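You operate a simulated robot arm through the tools that you are given. There is no shell and no other tool.

You are at the controls of a simulated robot arm. One attempt, no reset.

JOB
Play the disc in the player's open tray on the small screen.
Fine: shut the tray, switch player and screen on, choose the disc input, press play once; wait till it shows; drop nothing.

Only the result counts: the job must be done as asked and must still hold three seconds after the hand-in. Knocking over, shifting, dropping, spilling or breaking anything else fails it.

ROBOT AND FRAMES
A 7-joint arm with a two-finger parallel gripper, fixed in place. Base frame: the origin is on the floor under the middle of its stand, x ahead of it, y to its left, z up. Lengths are in m, angles in degrees, forces in N, time in s.
It reaches about 1.247 m from its shoulder. Its first joint turns from -132.0 to 132.0 degrees. Payload 3.91 kg.
Tool frame: the origin (TCP) lies between the finger pads and is the grasp point; the fingertips stand 0.03 m ahead of it; z points along the fingers, y is the line along which they close. Largest opening 0.11 m; finger width 0.02, thickness 0.01; the body of the gripper, 0.048 by 0.112 m, starts 0.055 m behind the TCP.
Orientation is that of the tool frame in the base frame, as a unit quaternion [x, y, z, w]. With the fingers straight down and closing along the base's y, the tool's x points along the base's -x, its y along +y and its z along -z.

CONTROLS
- The arm moves only by the tool send_rows. Its argument "rows" is a list that holds one entry, the list of rows, each a list of 7 numbers: the shift along the base's x, y, z in m, then the turn, a rotation vector about the base's x, y, z in rad, then the gripper command, from -1 (fully open) to 1 (shut), values between in proportion. In form: [[[x, y, z, rx, ry, rz, grip], ...]]. A call has 1 to 20 rows; each row is the pose to reach, as a shift and turn from the pose commanded when the call began. A row lasts 0.2 s, in which the tool goes at most 0.05 m and 8.6 degrees; a call with a longer step from one row to the next is refused whole, and so is a gripper value outside its range. A pose out of reach is approached as far as the arm can. The call stops where the force on the tool passes 40 N (or 10 N more than at its start, if that is more) or the arm is blocked; 0.2 s more then pass. The fingers move at their own pace (about 0.108 m/s each) and stop on an object; they squeeze with about 23 N. The grip force told is the motor's: it shows also when the fingers shut on nothing. Time passes only in rows, and 0.2 s behind the last, so rows that repeat a pose let the fingers close. The reply holds the time, the measured pose of the TCP, the force on the tool along the base axes, the opening and the grip force, in the units named above and with some noise, with the torque about the TCP (base axes, N m) and any sound that the robot's microphone picked up.
- Cameras (640 x 400 px; columns grow to the right, rows downward): "scene" is fixed at [0.3986, -0.6496, 1.1444]; the picture's right is [1.00, -0.10, 0.00], its down [-0.03, -0.31, -0.95] and it looks along [0.09, 0.95, -0.31] (base axes); focal length 347 px, centre (320, 200). "wrist" rides on the gripper at [0.072, 0.017, -0.103] in the tool frame; the picture's right is [-0.23, 0.97, 0.00], its down [-0.76, -0.18, -0.62] and it looks along [-0.61, -0.14, 0.78] (tool axes); focal length 222 px, centre (320, 200). There is no depth. A picture from a camera that has moved, and an enlarged one, comes with that camera's place and axes in the base frame and with its lens.
- camera(camera): a new picture of that camera. No time passes.
- close_up(camera, box): a new picture of the part [left, top, right, bottom] of that camera's present view, enlarged. No time passes.
- hand_in(): hands the job in; it is judged then, once.

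Nothing tells you positions but the pictures and the camera data. Unless the task says otherwise, let go and move clear before handing in.

The tools are called after "Call:" as a command line: name --argument value ..., lists and objects as JSON in quotes. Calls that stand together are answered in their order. send_rows: Moves the arm, as the interface text tells. Its arguments: {"type":"object","properties":{"rows":{"type":"array","items":{"type":"array","items":{"type":"array","items":{"type":"number"}}}}},"required":["rows"]} The other tools are called the same way: camera (camera) takes a picture; close_up (camera, box) takes an enlarged picture of a part of a camera's view; hand_in () hands the job in.

At the start:

```text
t: 0.0
tool_pos: [0.5713, 0.2429, 1.0668]
ee_rot: [0.0, 1.0, 0.0, 0.0]
ft_force: [-0.3, -0.3, -0.4]
wrist_torque: [-0.02, 0.0, 0.0]
finger_gap: 0.11
finger_force: 0.0
```

scene: 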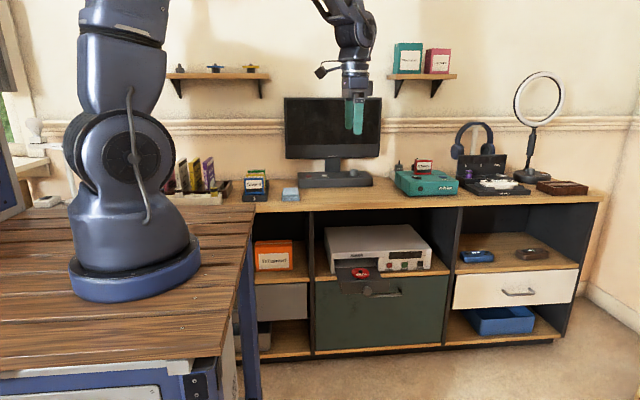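
wrist: 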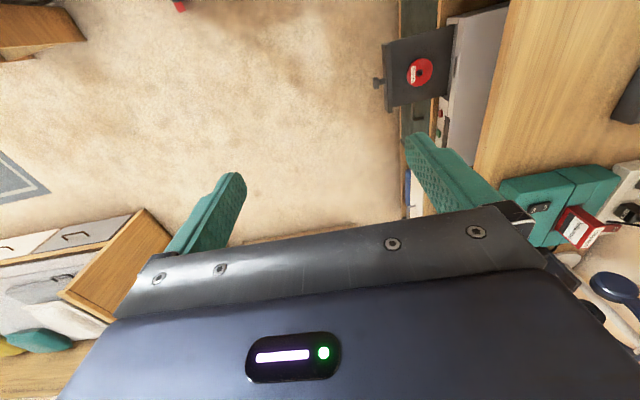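

I see a cabinet with a grey disc player in the middle bay with its tray open and a red disc on it, and a monitor on top. I'll look closer at the player, the screen and the items around them before moving.

Call:
close_up --camera "scene" --box '[310, 215, 450, 302]'

Call:
close_up --camera "scene" --box '[270, 85, 400, 200]'

Call:
close_up --camera "scene" --box '[380, 140, 600, 280]'

Call:
close_up --camera "scene" --box '[160, 140, 320, 280]'

```text
4.57 times, centred on (380, 258) of scene
camera zoom: at [0.3986, -0.6496, 1.1444], right [1.0, -0.1, 0.0], down [-0.03, -0.31, -0.95], along [0.09, 0.95, -0.31], focal length 1588 px, centre (46, -67)
```

zoom: 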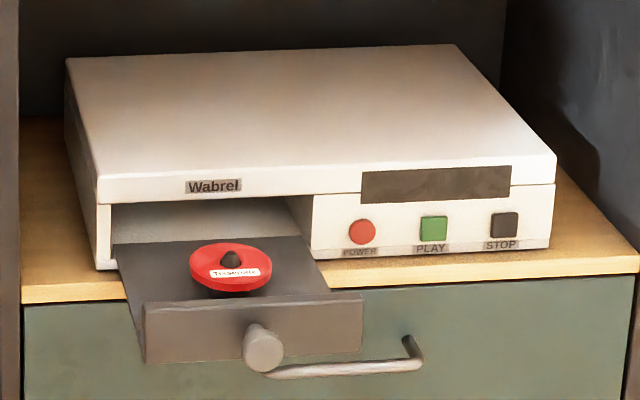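

```text
3.48 times, centred on (335, 142) of scene
camera zoom: at [0.3986, -0.6496, 1.1444], right [1.0, -0.1, 0.0], down [-0.03, -0.31, -0.95], along [0.09, 0.95, -0.31], focal length 1208 px, centre (268, 400)
```

zoom: 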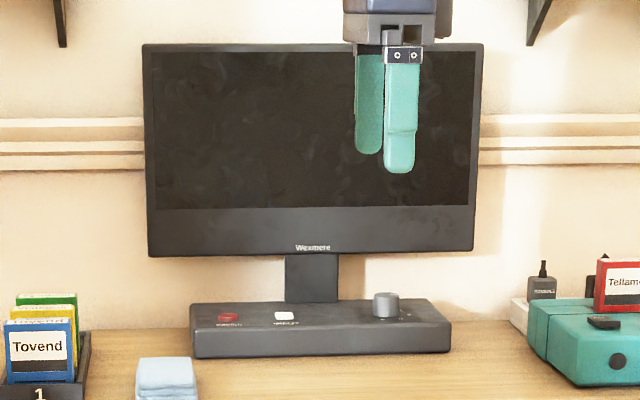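

```text
2.86 times, centred on (490, 210) of scene
camera zoom: at [0.3986, -0.6496, 1.1444], right [1.0, -0.1, 0.0], down [-0.03, -0.31, -0.95], along [0.09, 0.95, -0.31], focal length 992 px, centre (-166, 171)
```

zoom: 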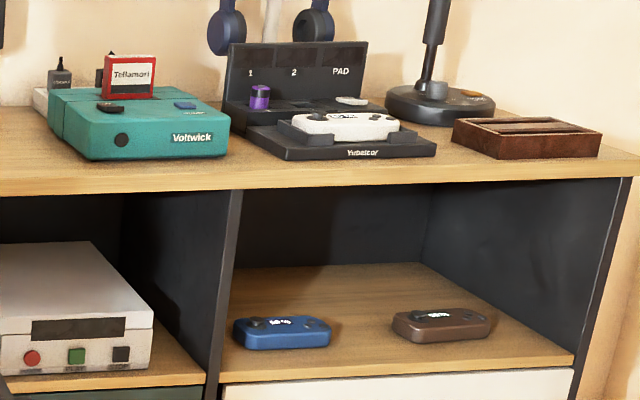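

```text
2.86 times, centred on (240, 210) of scene
camera zoom: at [0.3986, -0.6496, 1.1444], right [1.0, -0.1, 0.0], down [-0.03, -0.31, -0.95], along [0.09, 0.95, -0.31], focal length 992 px, centre (549, 171)
```

zoom: 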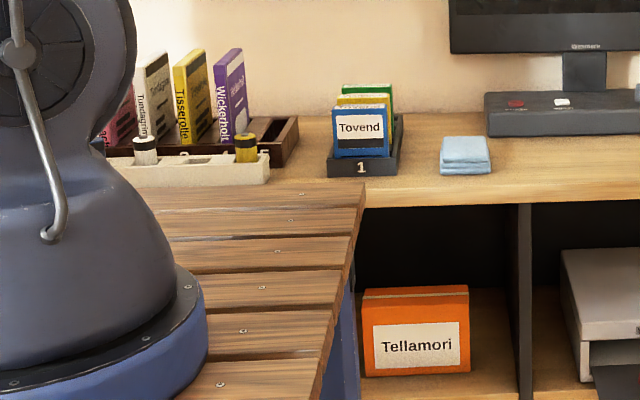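

The monitor's foot carries a red button, a white button and a grey knob; the player has POWER, PLAY and STOP. I'll read the labels enlarged.

Call:
close_up --camera "scene" --box '[320, 165, 368, 195]'

Call:
close_up --camera "scene" --box '[296, 165, 344, 195]'

Call:
close_up --camera "scene" --box '[380, 150, 444, 200]'

Call:
close_up --camera "scene" --box '[380, 240, 436, 280]'

Call:
close_up --camera "scene" --box '[330, 250, 410, 300]'

Call:
close_up --camera "wrist" --box '[370, 10, 530, 130]'

```text
13.33 times, centred on (344, 180) of scene
camera zoom: at [0.3986, -0.6496, 1.1444], right [1.0, -0.1, 0.0], down [-0.03, -0.31, -0.95], along [0.09, 0.95, -0.31], focal length 4631 px, centre (0, 467)
```

zoom: 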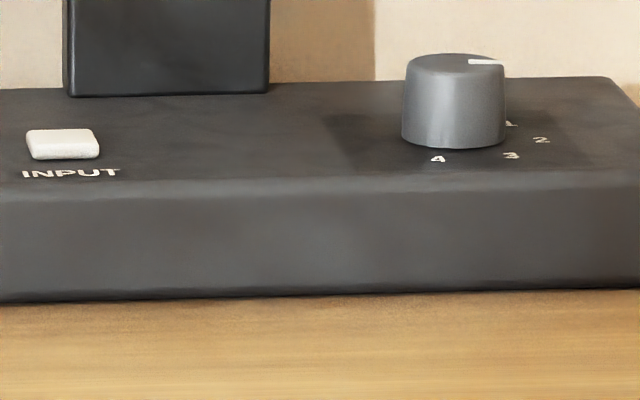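

```text
13.33 times, centred on (320, 180) of scene
camera zoom: at [0.3986, -0.6496, 1.1444], right [1.0, -0.1, 0.0], down [-0.03, -0.31, -0.95], along [0.09, 0.95, -0.31], focal length 4631 px, centre (320, 467)
```

zoom: 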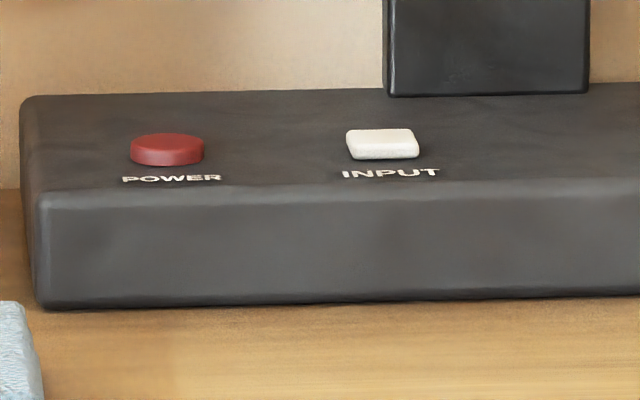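

```text
8.00 times, centred on (412, 175) of scene
camera zoom: at [0.3986, -0.6496, 1.1444], right [1.0, -0.1, 0.0], down [-0.03, -0.31, -0.95], along [0.09, 0.95, -0.31], focal length 2779 px, centre (-416, 400)
```

zoom: 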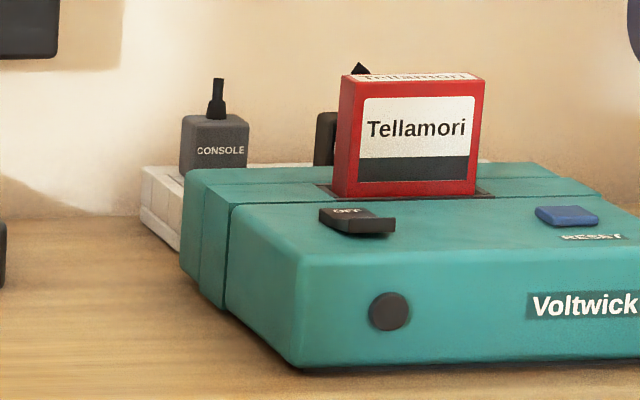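

```text
10.00 times, centred on (408, 260) of scene
camera zoom: at [0.3986, -0.6496, 1.1444], right [1.0, -0.1, 0.0], down [-0.03, -0.31, -0.95], along [0.09, 0.95, -0.31], focal length 3473 px, centre (-560, -400)
```

zoom: 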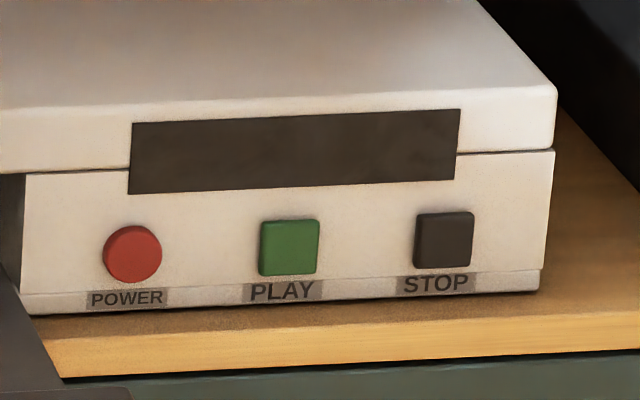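

```text
8.00 times, centred on (370, 275) of scene
camera zoom: at [0.3986, -0.6496, 1.1444], right [1.0, -0.1, 0.0], down [-0.03, -0.31, -0.95], along [0.09, 0.95, -0.31], focal length 2779 px, centre (-80, -400)
```

zoom: 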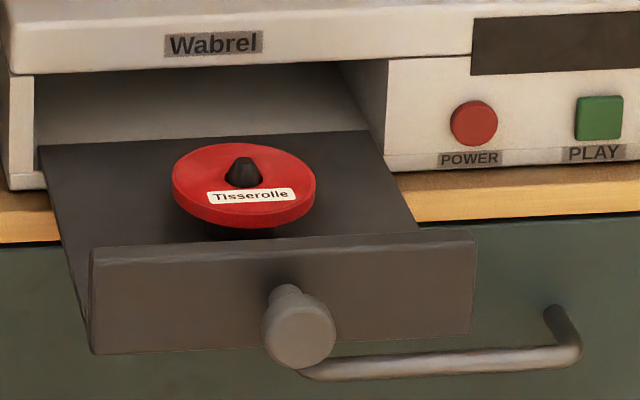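

```text
3.33 times, centred on (450, 70) of wrist
camera zoom: at [0.4988, 0.2602, 1.1697], right [0.23, 0.97, 0.0], down [0.76, -0.18, 0.62], along [0.61, -0.14, -0.78], focal length 740 px, centre (-113, 633)
```

zoom: 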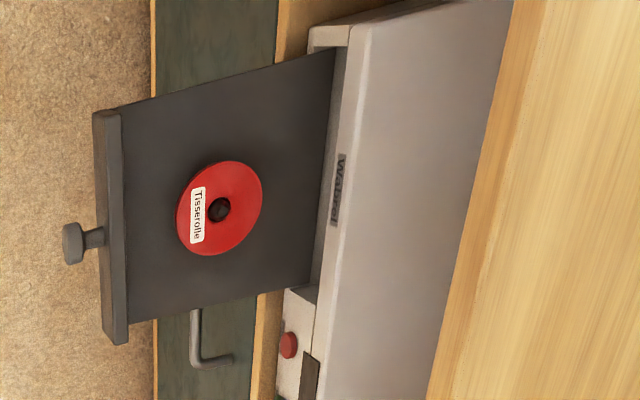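

The player sits in the middle bay with its tray sticking out towards -y (knob end near (0.667, 0.386, 0.46)), and POWER is near (0.80, 0.58, 0.455). First I'll yaw the tool 90° and move over in front of the monitor, to see its buttons with the wrist camera.

Call:
send_rows --rows '[[[-0.007, 0.024, 0.002, 0, 0, 0.131, -1], [-0.013, 0.048, 0.004, 0, 0, 0.262, -1], [-0.02, 0.072, 0.006, 0, 0, 0.393, -1], [-0.027, 0.096, 0.008, 0, 0, 0.524, -1], [-0.033, 0.12, 0.01, 0, 0, 0.654, -1], [-0.04, 0.144, 0.012, 0, 0, 0.785, -1], [-0.047, 0.168, 0.014, 0, 0, 0.916, -1], [-0.053, 0.192, 0.016, 0, 0, 1.047, 0], [-0.06, 0.216, 0.018, 0, 0, 1.178, 1], [-0.067, 0.24, 0.02, 0, 0, 1.309, 1], [-0.073, 0.264, 0.022, 0, 0, 1.44, 1], [-0.08, 0.288, 0.024, 0, 0, 1.5708, 1]]]'

```text
t: 2.6
tool_pos: [0.4912, 0.5309, 1.0923]
ee_rot: [0.708, -0.707, 0.0, 0.0]
ft_force: [0.0, 0.2, 0.8]
wrist_torque: [0.02, -0.03, -0.02]
finger_gap: 0.0
finger_force: 22.8
```

Call:
camera --camera "wrist"

Call:
camera --camera "scene"

```text
taken
camera wrist: at [0.4742, 0.4589, 1.1939], right [-0.97, 0.23, 0.0], down [0.18, 0.76, 0.62], along [0.14, 0.61, -0.78], focal length 222 px, centre (320, 200)
```

wrist: 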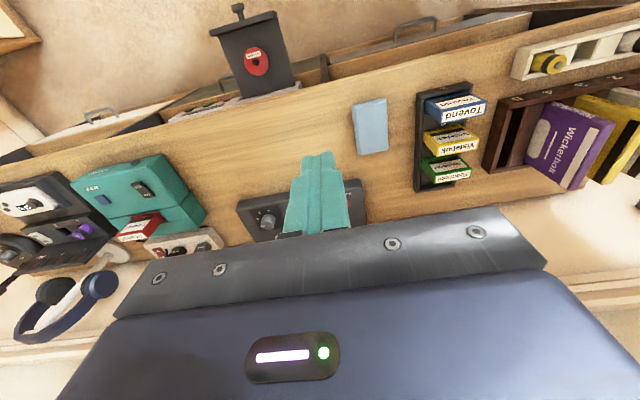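

```text
taken
```

scene: 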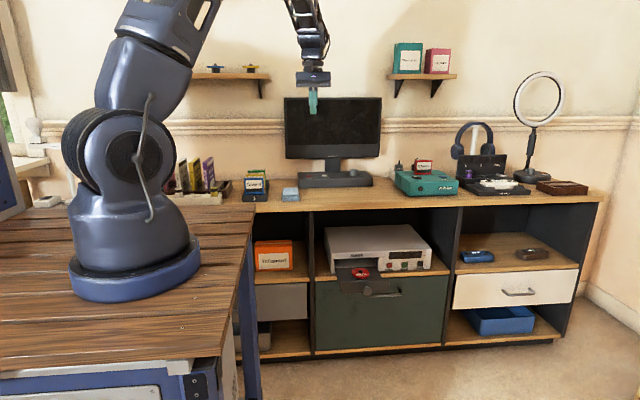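

The monitor's knob is near (0.686, 0.798, 0.79), its POWER near (0.487, 0.80, 0.78) and INPUT near (0.556, 0.80, 0.78). Now I'll back off from the cabinet and pitch the fingers to point at +y, for shutting the tray with the fingers on either side of its knob.

Call:
send_rows --rows '[[[0.01, -0.035, -0.01, 0.131, 0, 0, 1], [0.02, -0.07, -0.02, 0.262, 0, 0, 1], [0.035, -0.105, -0.04, 0.393, 0, 0, 1], [0.05, -0.14, -0.065, 0.524, 0, 0, 1], [0.065, -0.17, -0.09, 0.654, 0, 0, 1], [0.08, -0.2, -0.12, 0.785, 0, 0, 1], [0.095, -0.23, -0.15, 0.916, 0, 0, 1], [0.11, -0.255, -0.18, 1.047, 0, 0, 1], [0.125, -0.28, -0.21, 1.178, 0, 0, 0.5], [0.14, -0.3, -0.245, 1.309, 0, 0, -0.09], [0.155, -0.32, -0.28, 1.44, 0, 0, -0.09], [0.17, -0.33, -0.32, 1.5708, 0, 0, -0.09]]]'

Call:
camera --camera "scene"

Call:
camera --camera "wrist"

```text
t: 5.4
tool_pos: [0.6813, 0.1672, 0.7816]
ee_rot: [0.548, -0.508, -0.449, -0.489]
ft_force: [0.1, -0.3, -0.5]
wrist_torque: [0.05, -0.02, 0.02]
finger_gap: 0.06
finger_force: 0.0
stopped in row 12: the arm was blocked; the commanded pose is now the measured one
```

```text
taken
```

scene: 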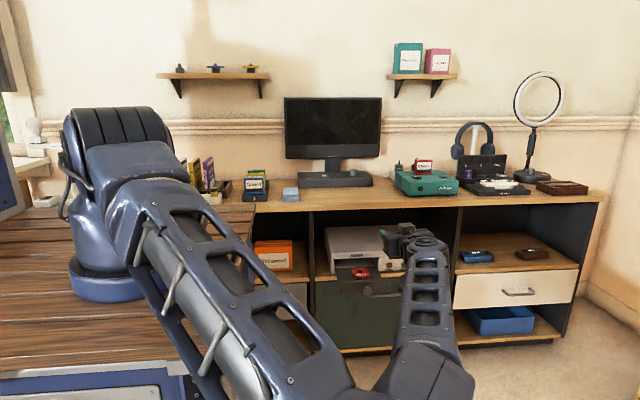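

```text
taken
camera wrist: at [0.6715, 0.0569, 0.7196], right [-0.99, 0.02, 0.15], down [0.11, -0.53, 0.84], along [0.1, 0.85, 0.52], focal length 222 px, centre (320, 200)
```

wrist: 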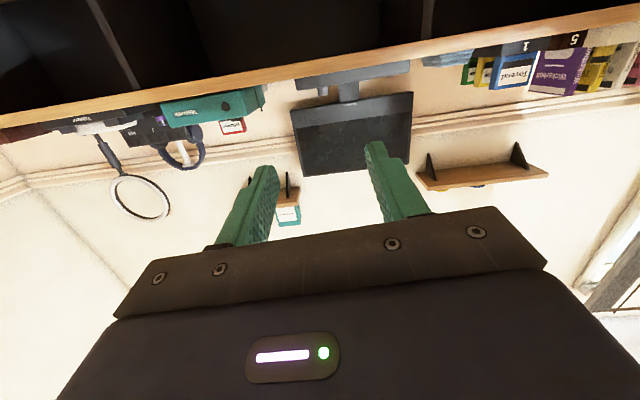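

The arm was blocked short of a full 90° pitch, with its elbow swung out to the front. I'll ease the pitch back to about 45°, which suits this arm better and still leaves a clear pushing direction at the tray.

Call:
send_rows --rows '[[[0, 0.01, 0.0, -0.083, 0.009, -0.004, -0.09], [0, 0.02, 0.0, -0.167, 0.019, -0.008, -0.09], [0, 0.035, -0.01, -0.25, 0.028, -0.012, -0.09], [-0.003, 0.05, -0.02, -0.333, 0.038, -0.016, -0.09], [-0.006, 0.065, -0.03, -0.417, 0.047, -0.02, -0.09], [-0.009, 0.08, -0.045, -0.5, 0.057, -0.023, -0.09], [-0.012, 0.09, -0.06, -0.583, 0.066, -0.027, -0.09], [-0.014, 0.1, -0.08, -0.667, 0.075, -0.031, -0.09]]]'

Call:
camera --camera "scene"

Call:
camera --camera "wrist"

```text
t: 7.2
tool_pos: [0.6699, 0.2688, 0.7009]
ee_rot: [-0.654, 0.654, 0.27, 0.269]
ft_force: [1.5, -0.8, 0.2]
wrist_torque: [0.02, -0.02, 0.01]
finger_gap: 0.0598
finger_force: 0.2
```

```text
taken
```

scene: 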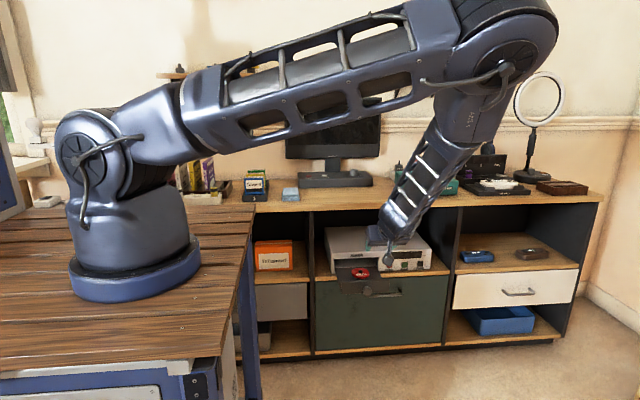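

```text
taken
camera wrist: at [0.6524, 0.1439, 0.7221], right [-0.97, 0.16, 0.16], down [0.18, 0.1, 0.98], along [0.14, 0.98, -0.13], focal length 222 px, centre (320, 200)
```

wrist: 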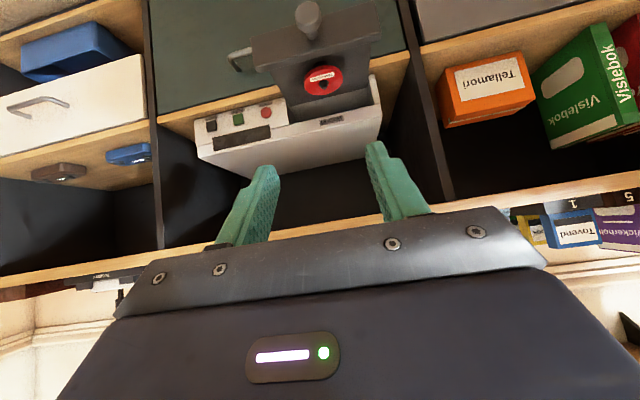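

Good: the elbow is up again and the wrist camera sees the tray head-on. I'll zoom in to refine the tray knob and the player's buttons.

Call:
close_up --camera "wrist" --box '[190, 0, 400, 180]'

Call:
close_up --camera "scene" --box '[310, 215, 450, 302]'

```text
2.22 times, centred on (295, 90) of wrist
camera zoom: at [0.6524, 0.1439, 0.7221], right [-0.97, 0.16, 0.16], down [0.18, 0.1, 0.98], along [0.14, 0.98, -0.13], focal length 494 px, centre (376, 444)
```

zoom: 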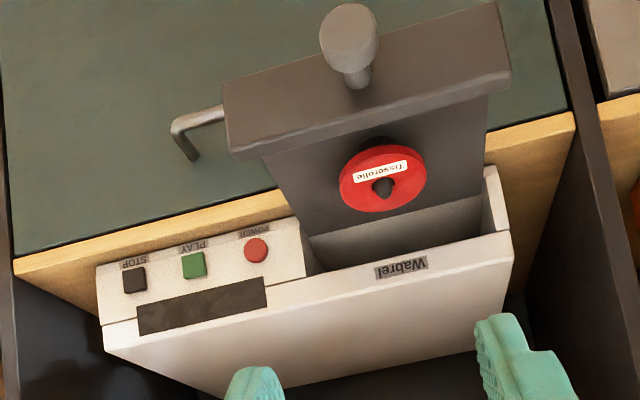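

```text
4.57 times, centred on (380, 258) of scene
camera zoom: at [0.3986, -0.6496, 1.1444], right [1.0, -0.1, 0.0], down [-0.03, -0.31, -0.95], along [0.09, 0.95, -0.31], focal length 1588 px, centre (46, -67)
```

zoom: 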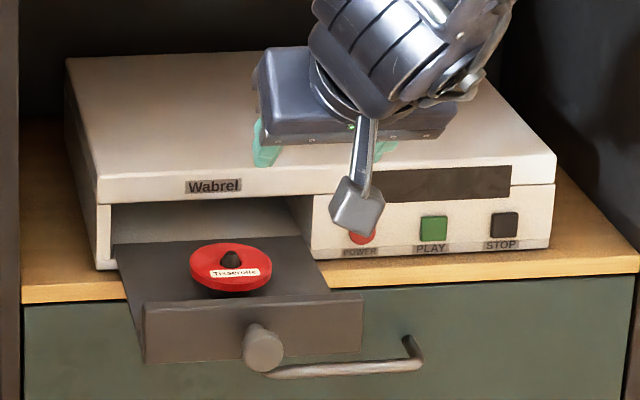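

Tray knob end is at about (0.664, 0.383, 0.466), and the plate behind it spans z 0.438–0.487. I'll descend in front of it with the fingers at a 0.06 gap, short of contact, and check.

Call:
send_rows --rows '[[[-0.001, 0.004, -0.04, 0, 0, 0, -0.09], [-0.002, 0.008, -0.08, 0, 0, 0, -0.09], [-0.003, 0.012, -0.12, 0, 0, 0, -0.09], [-0.004, 0.016, -0.16, 0, 0, 0, -0.09], [-0.005, 0.022, -0.195, 0, 0, 0, -0.09], [-0.006, 0.03, -0.222, 0, 0, 0, -0.09]]]'

Call:
camera --camera "scene"

Call:
camera --camera "wrist"

```text
t: 8.6
tool_pos: [0.6626, 0.2985, 0.479]
ee_rot: [0.654, -0.653, -0.27, -0.27]
ft_force: [-0.4, -0.3, 0.0]
wrist_torque: [0.01, 0.0, 0.0]
finger_gap: 0.0596
finger_force: 0.1
```

```text
taken
```

scene: 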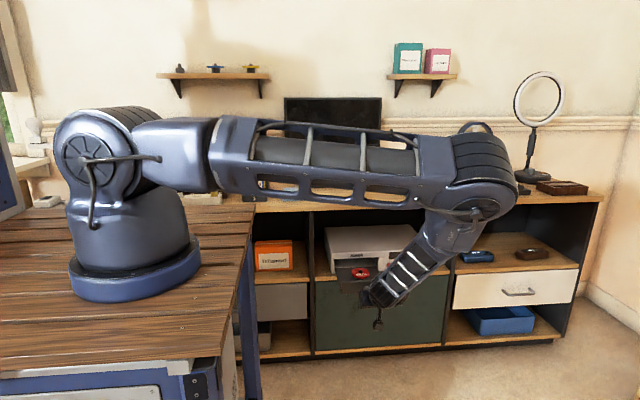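

```text
taken
camera wrist: at [0.6465, 0.1741, 0.4992], right [-0.97, 0.16, 0.16], down [0.18, 0.1, 0.98], along [0.14, 0.98, -0.13], focal length 222 px, centre (320, 200)
```

wrist: 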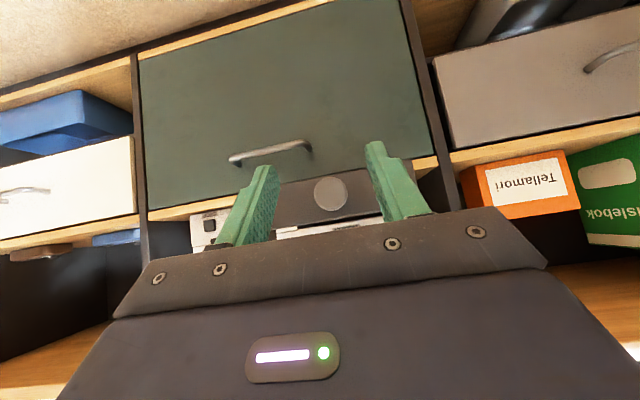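

The knob sits between the fingers, about 3 mm to the +x side of centre. I'll centre on it and push the tray gently toward +y.

Call:
send_rows --rows '[[[0.003, 0.025, 0, 0, 0, 0, -0.09], [0.003, 0.05, 0, 0, 0, 0, -0.09], [0.003, 0.07, 0, 0, 0, 0, -0.09], [0.003, 0.085, 0, 0, 0, 0, -0.09], [0.003, 0.1, 0, 0, 0, 0, -0.09], [0.003, 0.115, 0, 0, 0, 0, -0.09], [0.003, 0.13, 0, 0, 0, 0, -0.09]]]'

Call:
camera --camera "scene"

Call:
camera --camera "wrist"

```text
t: 10.2
tool_pos: [0.6663, 0.4277, 0.4791]
ee_rot: [0.654, -0.653, -0.27, -0.27]
ft_force: [-0.4, 0.3, 0.7]
wrist_torque: [0.01, -0.01, 0.01]
finger_gap: 0.0596
finger_force: 0.0
```

```text
taken
```

scene: 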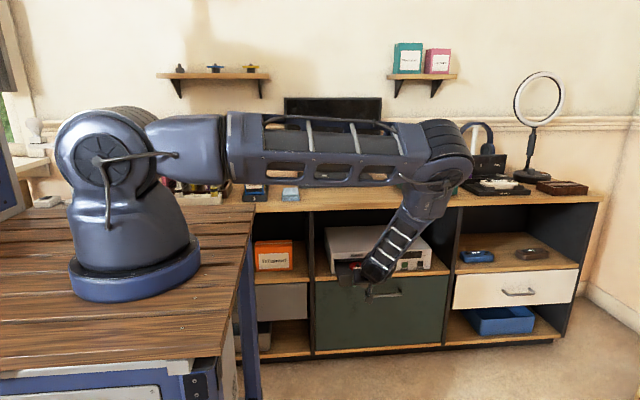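

```text
taken
camera wrist: at [0.6492, 0.3042, 0.5003], right [-0.97, 0.16, 0.16], down [0.18, 0.1, 0.98], along [0.14, 0.98, -0.12], focal length 222 px, centre (320, 200)
```

wrist: 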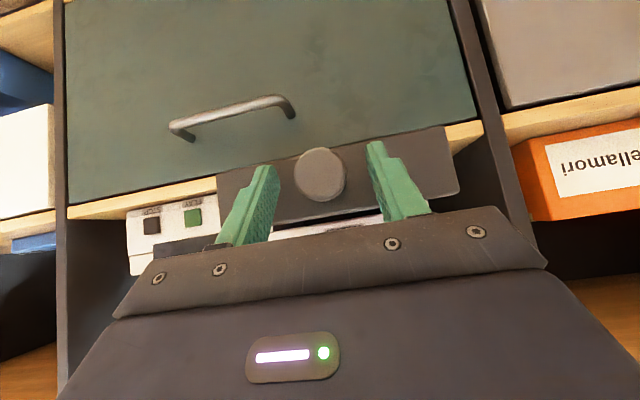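

Call:
close_up --camera "wrist" --box '[200, 100, 480, 260]'

Call:
close_up --camera "scene" --box '[310, 215, 450, 302]'

```text
2.29 times, centred on (340, 180) of wrist
camera zoom: at [0.6492, 0.3042, 0.5003], right [-0.97, 0.16, 0.16], down [0.18, 0.1, 0.98], along [0.14, 0.98, -0.12], focal length 508 px, centre (274, 246)
```

zoom: 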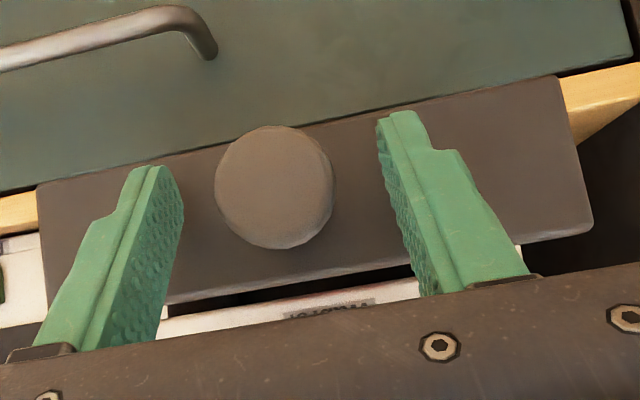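

```text
4.57 times, centred on (380, 258) of scene
camera zoom: at [0.3986, -0.6496, 1.1444], right [1.0, -0.1, 0.0], down [-0.03, -0.31, -0.95], along [0.09, 0.95, -0.31], focal length 1588 px, centre (46, -67)
```

zoom: 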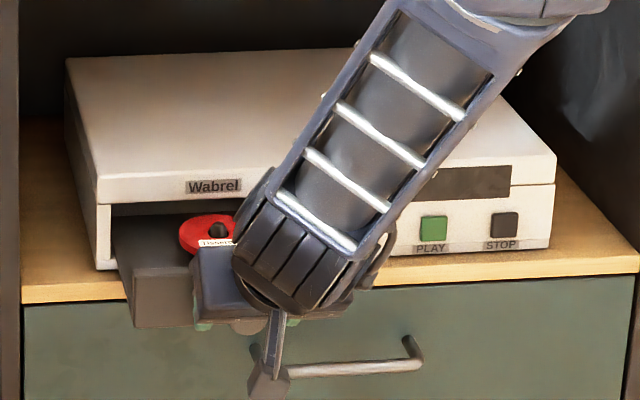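

The tray is sliding in with the disc riding along, with very little force. I'll keep on pushing slowly.

Call:
send_rows --rows '[[[0, 0.012, 0, 0, 0, 0, -0.09], [0, 0.024, 0, 0, 0, 0, -0.09], [0, 0.036, 0, 0, 0, 0, -0.09], [0, 0.048, 0, 0, 0, 0, -0.09], [0, 0.06, 0, 0, 0, 0, -0.09], [0, 0.072, 0, 0, 0, 0, -0.09], [0, 0.082, 0, 0, 0, 0, -0.09], [0, 0.09, 0, 0, 0, 0, -0.09]]]'

Call:
camera --camera "wrist"

Call:
camera --camera "scene"

```text
t: 12.0
tool_pos: [0.6655, 0.5194, 0.4789]
ee_rot: [-0.653, 0.654, 0.27, 0.271]
ft_force: [1.1, -0.1, -0.3]
wrist_torque: [-0.02, -0.01, -0.02]
finger_gap: 0.0599
finger_force: 0.1
```

```text
taken
camera wrist: at [0.6487, 0.3946, 0.5002], right [-0.97, 0.16, 0.16], down [0.18, 0.1, 0.98], along [0.14, 0.98, -0.12], focal length 222 px, centre (320, 200)
```

wrist: 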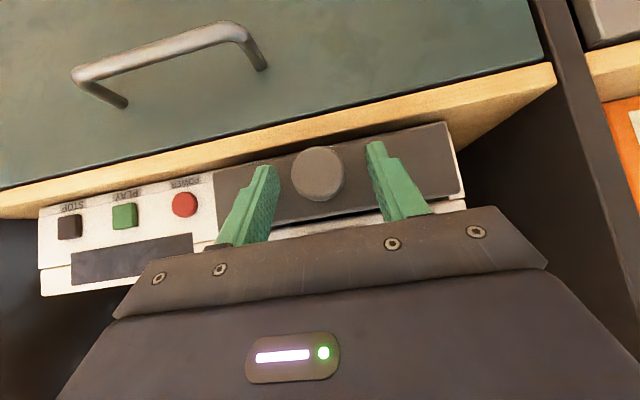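

```text
taken
```

scene: 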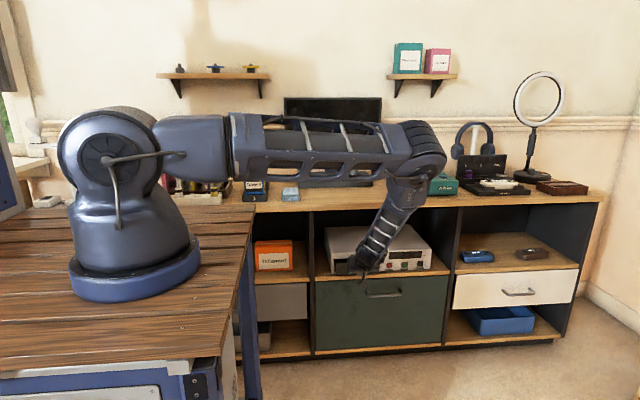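

Call:
send_rows --rows '[[[0, 0.008, 0, 0, 0, 0, -0.09], [0, 0.014, 0, 0, 0, 0, -0.09], [0, 0.018, 0, 0, 0, 0, -0.09], [0, 0.022, 0, 0, 0, 0, -0.09], [0, 0.026, 0, 0, 0, 0, -0.09]]]'

Call:
close_up --camera "wrist" --box '[20, 100, 480, 310]'

```text
t: 13.4
tool_pos: [0.6661, 0.5405, 0.4788]
ee_rot: [0.654, -0.654, -0.27, -0.268]
ft_force: [-0.3, -5.9, 1.9]
wrist_torque: [-0.01, 0.11, 0.21]
finger_gap: 0.06
finger_force: 0.7
stopped in row 5: the force on the tool passed its limit at 42 N (the readings are from after the stop); the commanded pose is now the measured one
```

```text
1.39 times, centred on (250, 205) of wrist
camera zoom: at [0.6503, 0.4172, 0.4995], right [-0.97, 0.16, 0.16], down [0.18, 0.1, 0.98], along [0.14, 0.98, -0.13], focal length 309 px, centre (417, 193)
```

zoom: 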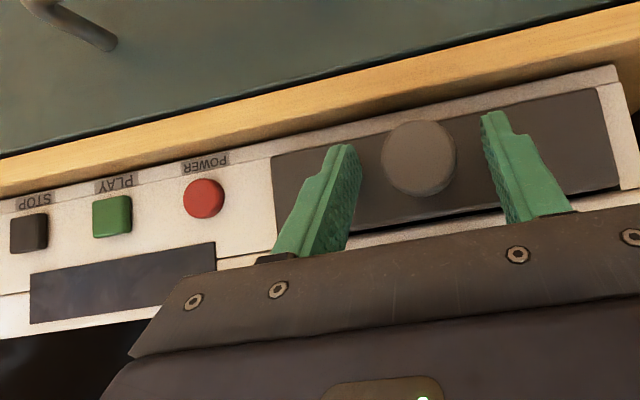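

The tray hit its stop and is flush in the front panel. I'll back off straight, close the fingers and line up with the player's POWER button near (0.797, 0.57, 0.459).

Call:
send_rows --rows '[[[0, -0.02, 0, 0, 0, 0, -0.09], [0, -0.045, 0, 0, 0, 0, -0.09], [0, -0.075, 0, 0, 0, 0, -0.09], [0.03, -0.075, -0.002, 0, 0, 0, 0.5], [0.065, -0.075, -0.004, 0, 0, 0, 1], [0.1, -0.075, -0.005, 0, 0, 0, 1], [0.13, -0.075, -0.006, 0, 0, 0, 1], [0.13, -0.075, -0.006, 0, 0, 0, 1]]]'

Call:
camera --camera "wrist"

Call:
camera --camera "scene"

```text
t: 15.2
tool_pos: [0.7977, 0.468, 0.4718]
ee_rot: [-0.653, 0.655, 0.269, 0.269]
ft_force: [0.4, 0.3, -0.2]
wrist_torque: [0.0, 0.0, -0.02]
finger_gap: 0.0
finger_force: 23.2
```

```text
taken
camera wrist: at [0.781, 0.3426, 0.493], right [-0.97, 0.16, 0.16], down [0.18, 0.1, 0.98], along [0.14, 0.98, -0.13], focal length 222 px, centre (320, 200)
```

wrist: 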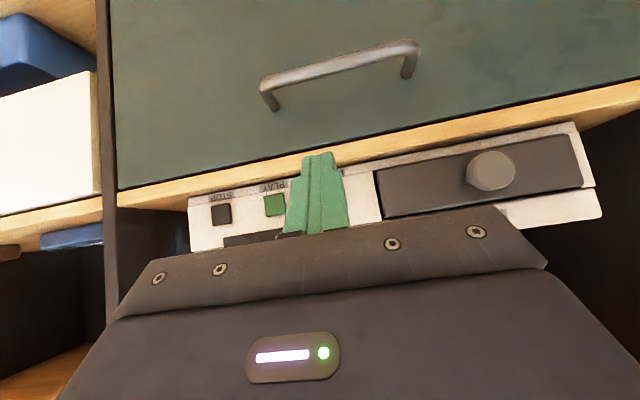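

```text
taken
```

scene: 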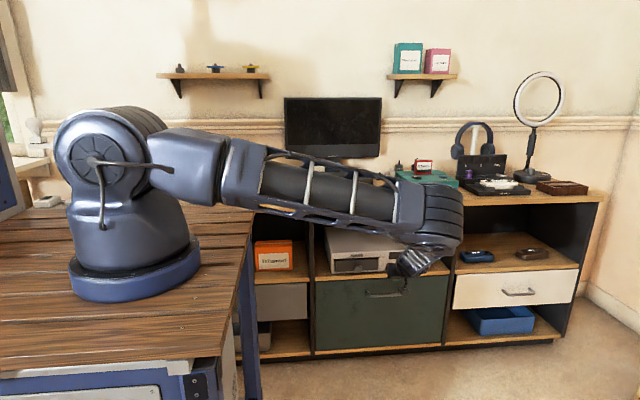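

Call:
close_up --camera "wrist" --box '[180, 130, 400, 260]'

Call:
close_up --camera "scene" --box '[310, 215, 450, 302]'

```text
2.91 times, centred on (290, 195) of wrist
camera zoom: at [0.781, 0.3426, 0.493], right [-0.97, 0.16, 0.16], down [0.18, 0.1, 0.98], along [0.14, 0.98, -0.13], focal length 646 px, centre (407, 214)
```

zoom: 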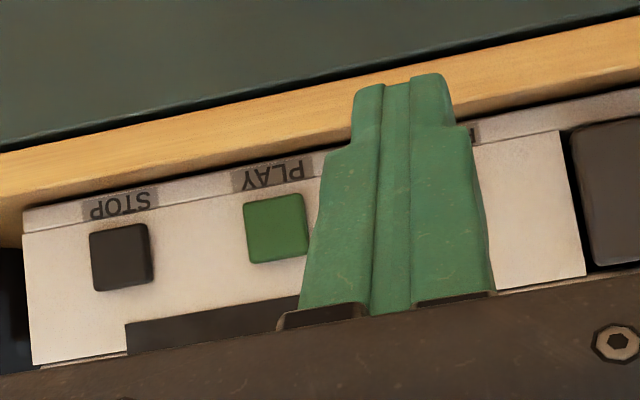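

```text
4.57 times, centred on (380, 258) of scene
camera zoom: at [0.3986, -0.6496, 1.1444], right [1.0, -0.1, 0.0], down [-0.03, -0.31, -0.95], along [0.09, 0.95, -0.31], focal length 1588 px, centre (46, -67)
```

zoom: 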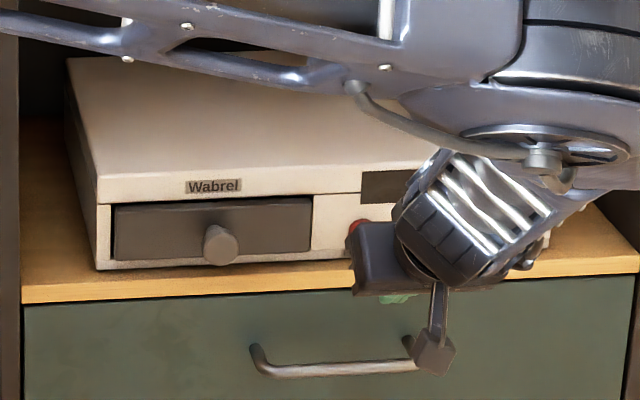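

The tray is flush, the disc is inside, and the player hasn't moved. Now I'll press the player's POWER gently.

Call:
send_rows --rows '[[[0.004, 0.02, 0.002, 0, 0, 0, 1], [0.004, 0.04, 0.002, 0, 0, 0, 1], [0.004, 0.055, 0.002, 0, 0, 0, 1], [0.004, 0.062, 0.002, 0, 0, 0, 1], [0.004, 0.066, 0.002, 0, 0, 0, 1], [0.004, 0.07, 0.002, 0, 0, 0, 1]]]'

Call:
close_up --camera "wrist" --box '[150, 110, 430, 280]'

```text
t: 16.6
tool_pos: [0.8, 0.5362, 0.4739]
ee_rot: [0.654, -0.654, -0.269, -0.268]
ft_force: [-0.4, 0.3, -0.3]
wrist_torque: [-0.04, -0.02, 0.02]
finger_gap: 0.0
finger_force: 23.3
```

```text
2.29 times, centred on (290, 195) of wrist
camera zoom: at [0.7838, 0.4127, 0.4954], right [-0.97, 0.16, 0.16], down [0.18, 0.1, 0.98], along [0.14, 0.98, -0.13], focal length 508 px, centre (389, 211)
```

zoom: 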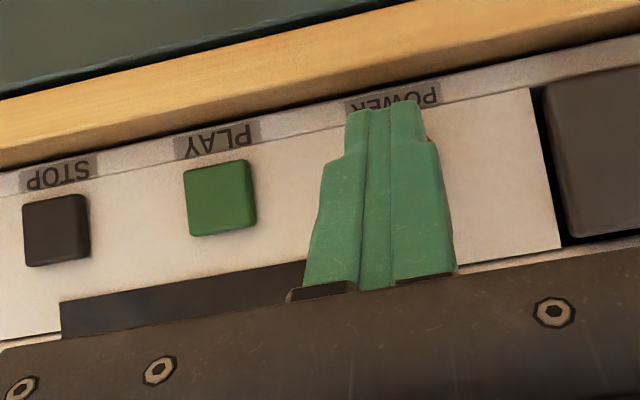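

Call:
send_rows --rows '[[[-0.003, 0.003, 0, 0, 0, 0, 1], [-0.003, 0.006, 0, 0, 0, 0, 1], [-0.003, 0.009, 0, 0, 0, 0, 1]]]'

```text
t: 17.4
tool_pos: [0.7974, 0.5463, 0.4743]
ee_rot: [0.654, -0.654, -0.269, -0.268]
ft_force: [-0.8, -0.6, -0.1]
wrist_torque: [0.01, 0.0, 0.0]
finger_gap: 0.0001
finger_force: 23.2
```

Call:
send_rows --rows '[[[0, 0.003, 0, 0, 0, 0, 1], [0, 0.006, 0, 0, 0, 0, 1]]]'

Call:
close_up --camera "wrist" --box '[150, 110, 430, 280]'

```text
t: 18.0
tool_pos: [0.7977, 0.5507, 0.4736]
ee_rot: [-0.654, 0.654, 0.269, 0.268]
ft_force: [-2.8, -11.1, 1.3]
wrist_torque: [-0.14, 0.09, 0.03]
finger_gap: 0.0002
finger_force: 23.3
heard: click
```

```text
2.29 times, centred on (290, 195) of wrist
camera zoom: at [0.7813, 0.4268, 0.4949], right [-0.97, 0.16, 0.16], down [0.18, 0.1, 0.98], along [0.14, 0.98, -0.13], focal length 508 px, centre (389, 211)
```

zoom: 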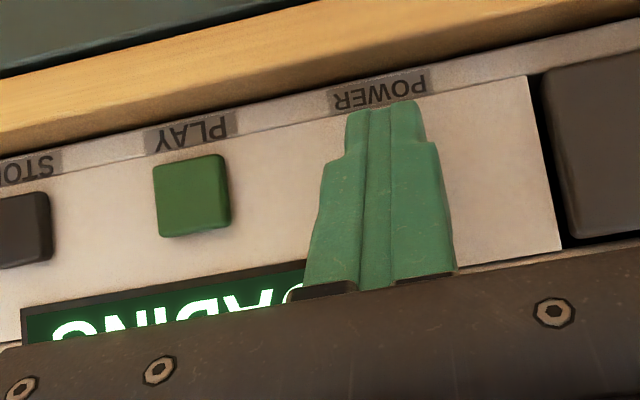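

The player clicked on and its display shows it loading the disc. I'll back off and swing up toward the monitor, easing the pitch toward vertical.

Call:
send_rows --rows '[[[0, -0.03, 0, 0, 0, 0, 1], [0, -0.07, 0, 0, 0, 0, 1], [0, -0.11, 0.01, 0, 0, 0, 1], [-0.01, -0.14, 0.035, 0, 0, 0, 1], [-0.02, -0.16, 0.07, 0, 0, 0, 1], [-0.04, -0.17, 0.11, -0.03, 0, 0, 1], [-0.06, -0.175, 0.15, -0.07, 0, 0, 1], [-0.08, -0.175, 0.19, -0.11, 0, 0, 1], [-0.1, -0.175, 0.23, -0.15, 0, 0, 1], [-0.12, -0.175, 0.27, -0.2, 0, 0, 1], [-0.14, -0.175, 0.31, -0.25, 0, 0, 1], [-0.16, -0.17, 0.35, -0.3, 0, 0, 1], [-0.18, -0.16, 0.39, -0.35, 0, 0, 1], [-0.205, -0.15, 0.43, -0.4, 0, 0, 1], [-0.23, -0.15, 0.47, -0.436, 0, 0, 1], [-0.25, -0.15, 0.5, -0.436, 0, 0, 1]]]'

Call:
camera --camera "scene"

Call:
camera --camera "wrist"

Call:
close_up --camera "scene" --box '[310, 215, 450, 302]'

```text
t: 21.4
tool_pos: [0.5472, 0.401, 0.9746]
ee_rot: [-0.696, 0.697, 0.121, 0.121]
ft_force: [0.3, 0.2, -1.2]
wrist_torque: [-0.02, 0.04, -0.01]
finger_gap: 0.0
finger_force: 23.1
```

```text
taken
```

scene: 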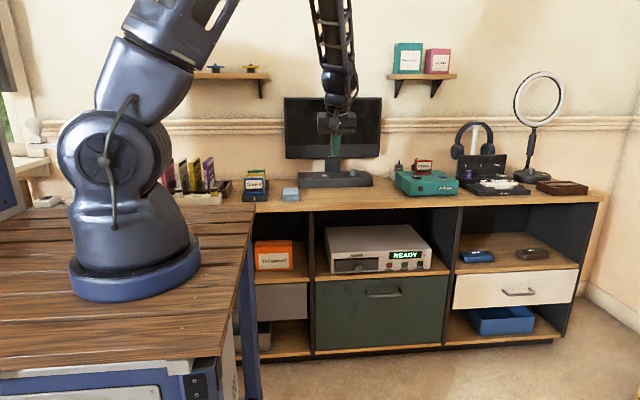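

```text
taken
camera wrist: at [0.5304, 0.2985, 1.0463], right [-0.97, 0.22, 0.08], down [0.18, 0.51, 0.84], along [0.14, 0.83, -0.53], focal length 222 px, centre (320, 200)
```

wrist: 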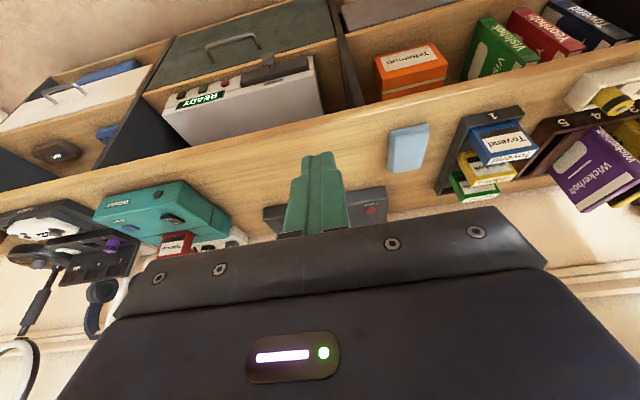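

```text
4.57 times, centred on (380, 258) of scene
camera zoom: at [0.3986, -0.6496, 1.1444], right [1.0, -0.1, 0.0], down [-0.03, -0.31, -0.95], along [0.09, 0.95, -0.31], focal length 1588 px, centre (46, -67)
```

zoom: 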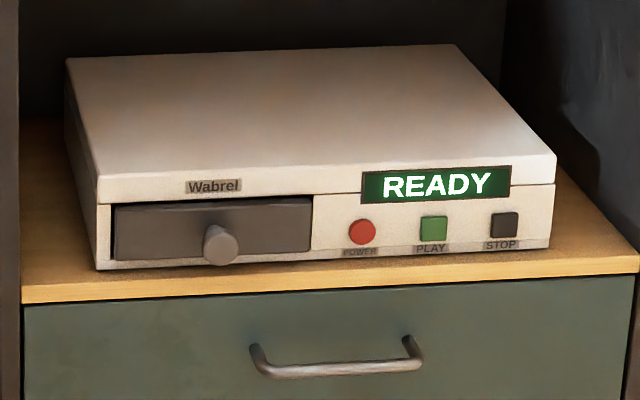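

The player now shows READY. I'll zoom on the monitor's foot from here to pin down its buttons.

Call:
close_up --camera "wrist" --box '[240, 150, 420, 250]'

Call:
close_up --camera "scene" --box '[270, 85, 400, 200]'

```text
3.56 times, centred on (330, 200) of wrist
camera zoom: at [0.5304, 0.2985, 1.0463], right [-0.97, 0.22, 0.08], down [0.18, 0.51, 0.84], along [0.14, 0.83, -0.53], focal length 790 px, centre (284, 200)
```

zoom: 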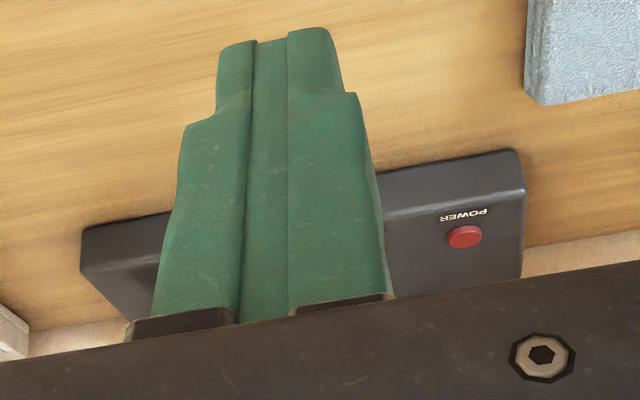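

```text
3.48 times, centred on (335, 142) of scene
camera zoom: at [0.3986, -0.6496, 1.1444], right [1.0, -0.1, 0.0], down [-0.03, -0.31, -0.95], along [0.09, 0.95, -0.31], focal length 1208 px, centre (268, 400)
```

zoom: 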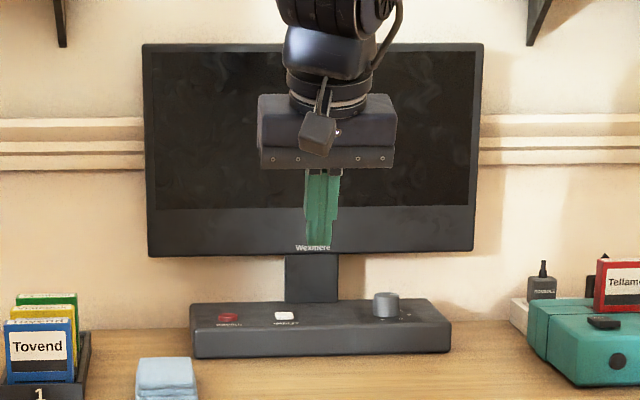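

Monitor POWER is at about (0.488, 0.809, 0.778). I'll move over it with the tool leaning away from the screen.

Call:
send_rows --rows '[[[-0.006, 0.04, -0.005, 0, 0, 0, 1], [-0.012, 0.08, -0.01, 0, 0, 0, 1], [-0.018, 0.12, -0.015, 0, 0, 0, 1], [-0.024, 0.16, -0.02, 0, 0, 0, 1], [-0.03, 0.2, -0.025, 0, 0, 0, 1], [-0.036, 0.24, -0.03, 0, 0, 0, 1], [-0.042, 0.28, -0.04, 0, 0, 0, 1], [-0.048, 0.32, -0.055, 0, 0, 0, 1], [-0.054, 0.355, -0.075, 0, 0, 0, 1], [-0.059, 0.385, -0.095, 0, 0, 0, 1]]]'

Call:
camera --camera "wrist"

Call:
close_up --camera "scene" --box '[270, 85, 400, 200]'

Call:
camera --camera "scene"

```text
t: 23.6
tool_pos: [0.4895, 0.7864, 0.8792]
ee_rot: [-0.696, 0.698, 0.12, 0.121]
ft_force: [-0.8, 0.6, 0.6]
wrist_torque: [-0.03, 0.02, 0.01]
finger_gap: 0.0002
finger_force: 23.2
```

```text
taken
camera wrist: at [0.4731, 0.6828, 0.951], right [-0.97, 0.21, 0.08], down [0.18, 0.51, 0.84], along [0.14, 0.84, -0.53], focal length 222 px, centre (320, 200)
```

wrist: 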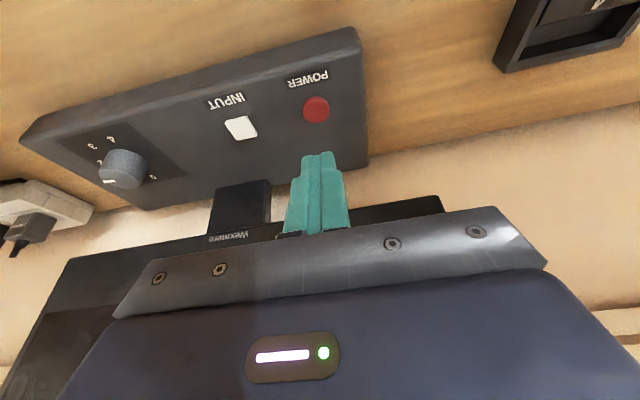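

```text
3.48 times, centred on (335, 142) of scene
camera zoom: at [0.3986, -0.6496, 1.1444], right [1.0, -0.1, 0.0], down [-0.03, -0.31, -0.95], along [0.09, 0.95, -0.31], focal length 1208 px, centre (268, 400)
```

zoom: 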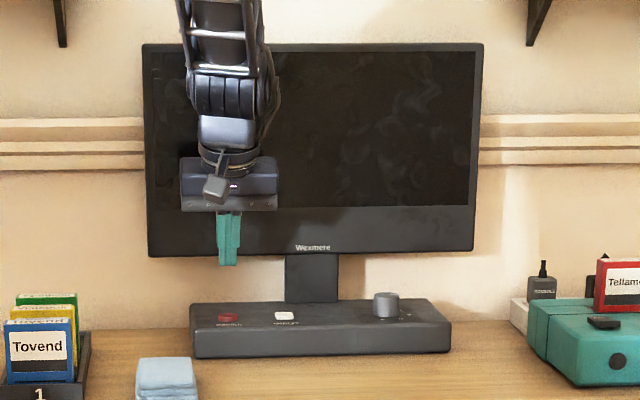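

```text
taken
```

scene: 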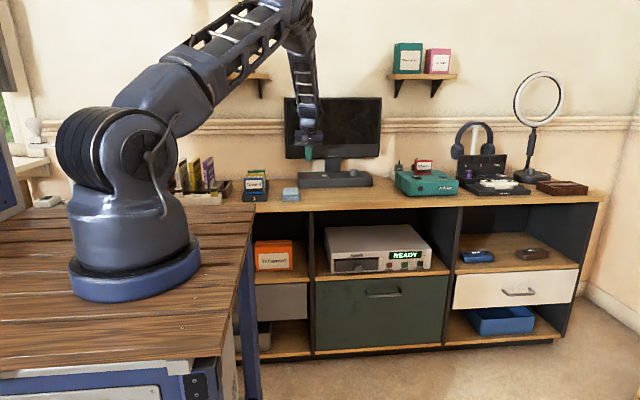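

Call:
close_up --camera "wrist" --box '[60, 70, 380, 220]'

Call:
close_up --camera "wrist" --box '[70, 120, 180, 200]'

```text
2.00 times, centred on (220, 145) of wrist
camera zoom: at [0.4731, 0.6828, 0.951], right [-0.97, 0.21, 0.08], down [0.18, 0.51, 0.84], along [0.14, 0.84, -0.53], focal length 444 px, centre (520, 310)
```

zoom: 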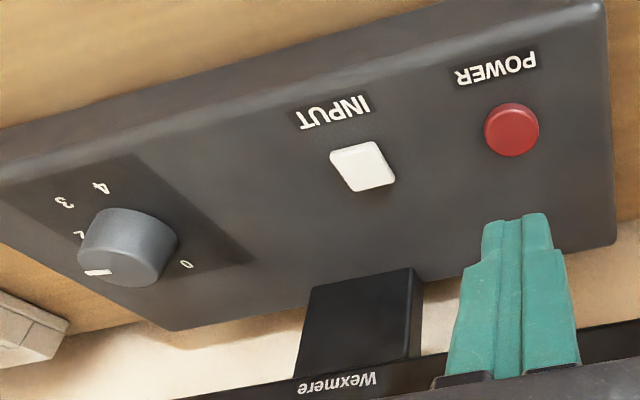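

```text
5.00 times, centred on (125, 160) of wrist
camera zoom: at [0.4731, 0.6828, 0.951], right [-0.97, 0.21, 0.08], down [0.18, 0.51, 0.84], along [0.14, 0.84, -0.53], focal length 1111 px, centre (1295, 400)
```

zoom: 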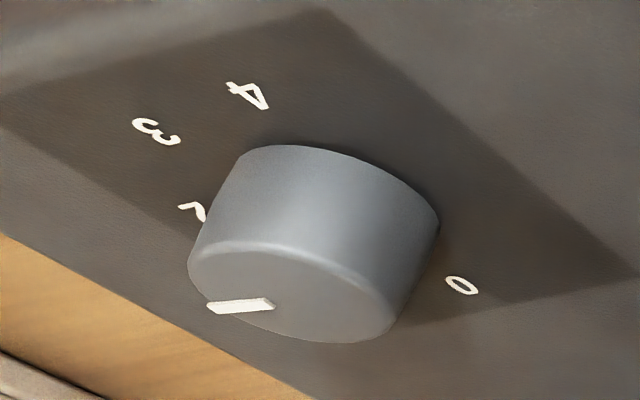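

The dial is just a 0–4 knob (likely volume), so I'll leave it alone. Now I'll lower onto the monitor's POWER.

Call:
send_rows --rows '[[[0, 0.01, -0.015, 0, 0, 0, 1], [0, 0.017, -0.03, 0, 0, 0, 1], [0, 0.017, -0.045, 0, 0, 0, 1], [0, 0.017, -0.055, 0, 0, 0, 1]]]'

Call:
close_up --camera "wrist" --box '[200, 70, 440, 220]'

Call:
close_up --camera "scene" --box '[280, 125, 360, 195]'

```text
t: 24.6
tool_pos: [0.49, 0.8029, 0.8235]
ee_rot: [0.697, -0.696, -0.122, -0.121]
ft_force: [-0.3, -0.1, 0.6]
wrist_torque: [0.02, 0.01, 0.0]
finger_gap: 0.0
finger_force: 22.3
```

```text
2.67 times, centred on (320, 145) of wrist
camera zoom: at [0.4725, 0.7001, 0.8956], right [-0.97, 0.21, 0.08], down [0.18, 0.51, 0.84], along [0.14, 0.84, -0.53], focal length 592 px, centre (320, 347)
```

zoom: 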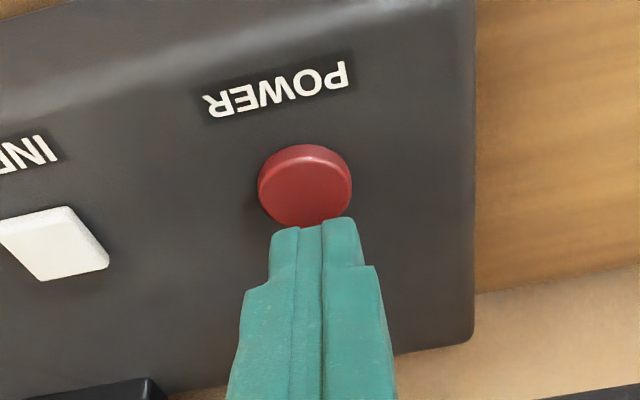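

```text
5.71 times, centred on (320, 160) of scene
camera zoom: at [0.3986, -0.6496, 1.1444], right [1.0, -0.1, 0.0], down [-0.03, -0.31, -0.95], along [0.09, 0.95, -0.31], focal length 1985 px, centre (320, 429)
```

zoom: 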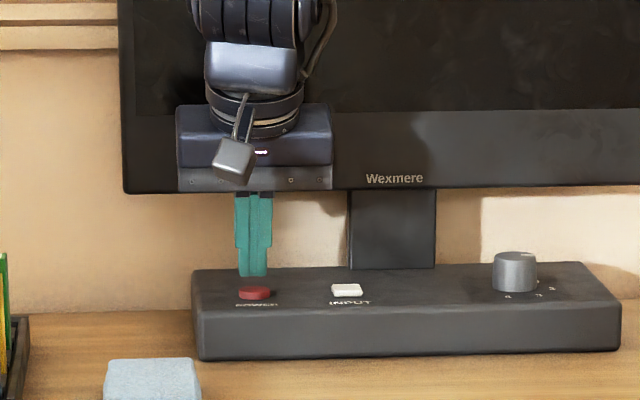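

Call:
send_rows --rows '[[[0, -0.005, -0.004, 0, 0, 0, 1], [0, -0.005, -0.008, 0, 0, 0, 1], [0, -0.005, -0.011, 0, 0, 0, 1]]]'

```text
t: 25.4
tool_pos: [0.4886, 0.7994, 0.813]
ee_rot: [-0.696, 0.697, 0.122, 0.122]
ft_force: [0.3, -1.2, 5.1]
wrist_torque: [-0.04, -0.03, 0.03]
finger_gap: 0.0002
finger_force: 22.7
heard: click
```

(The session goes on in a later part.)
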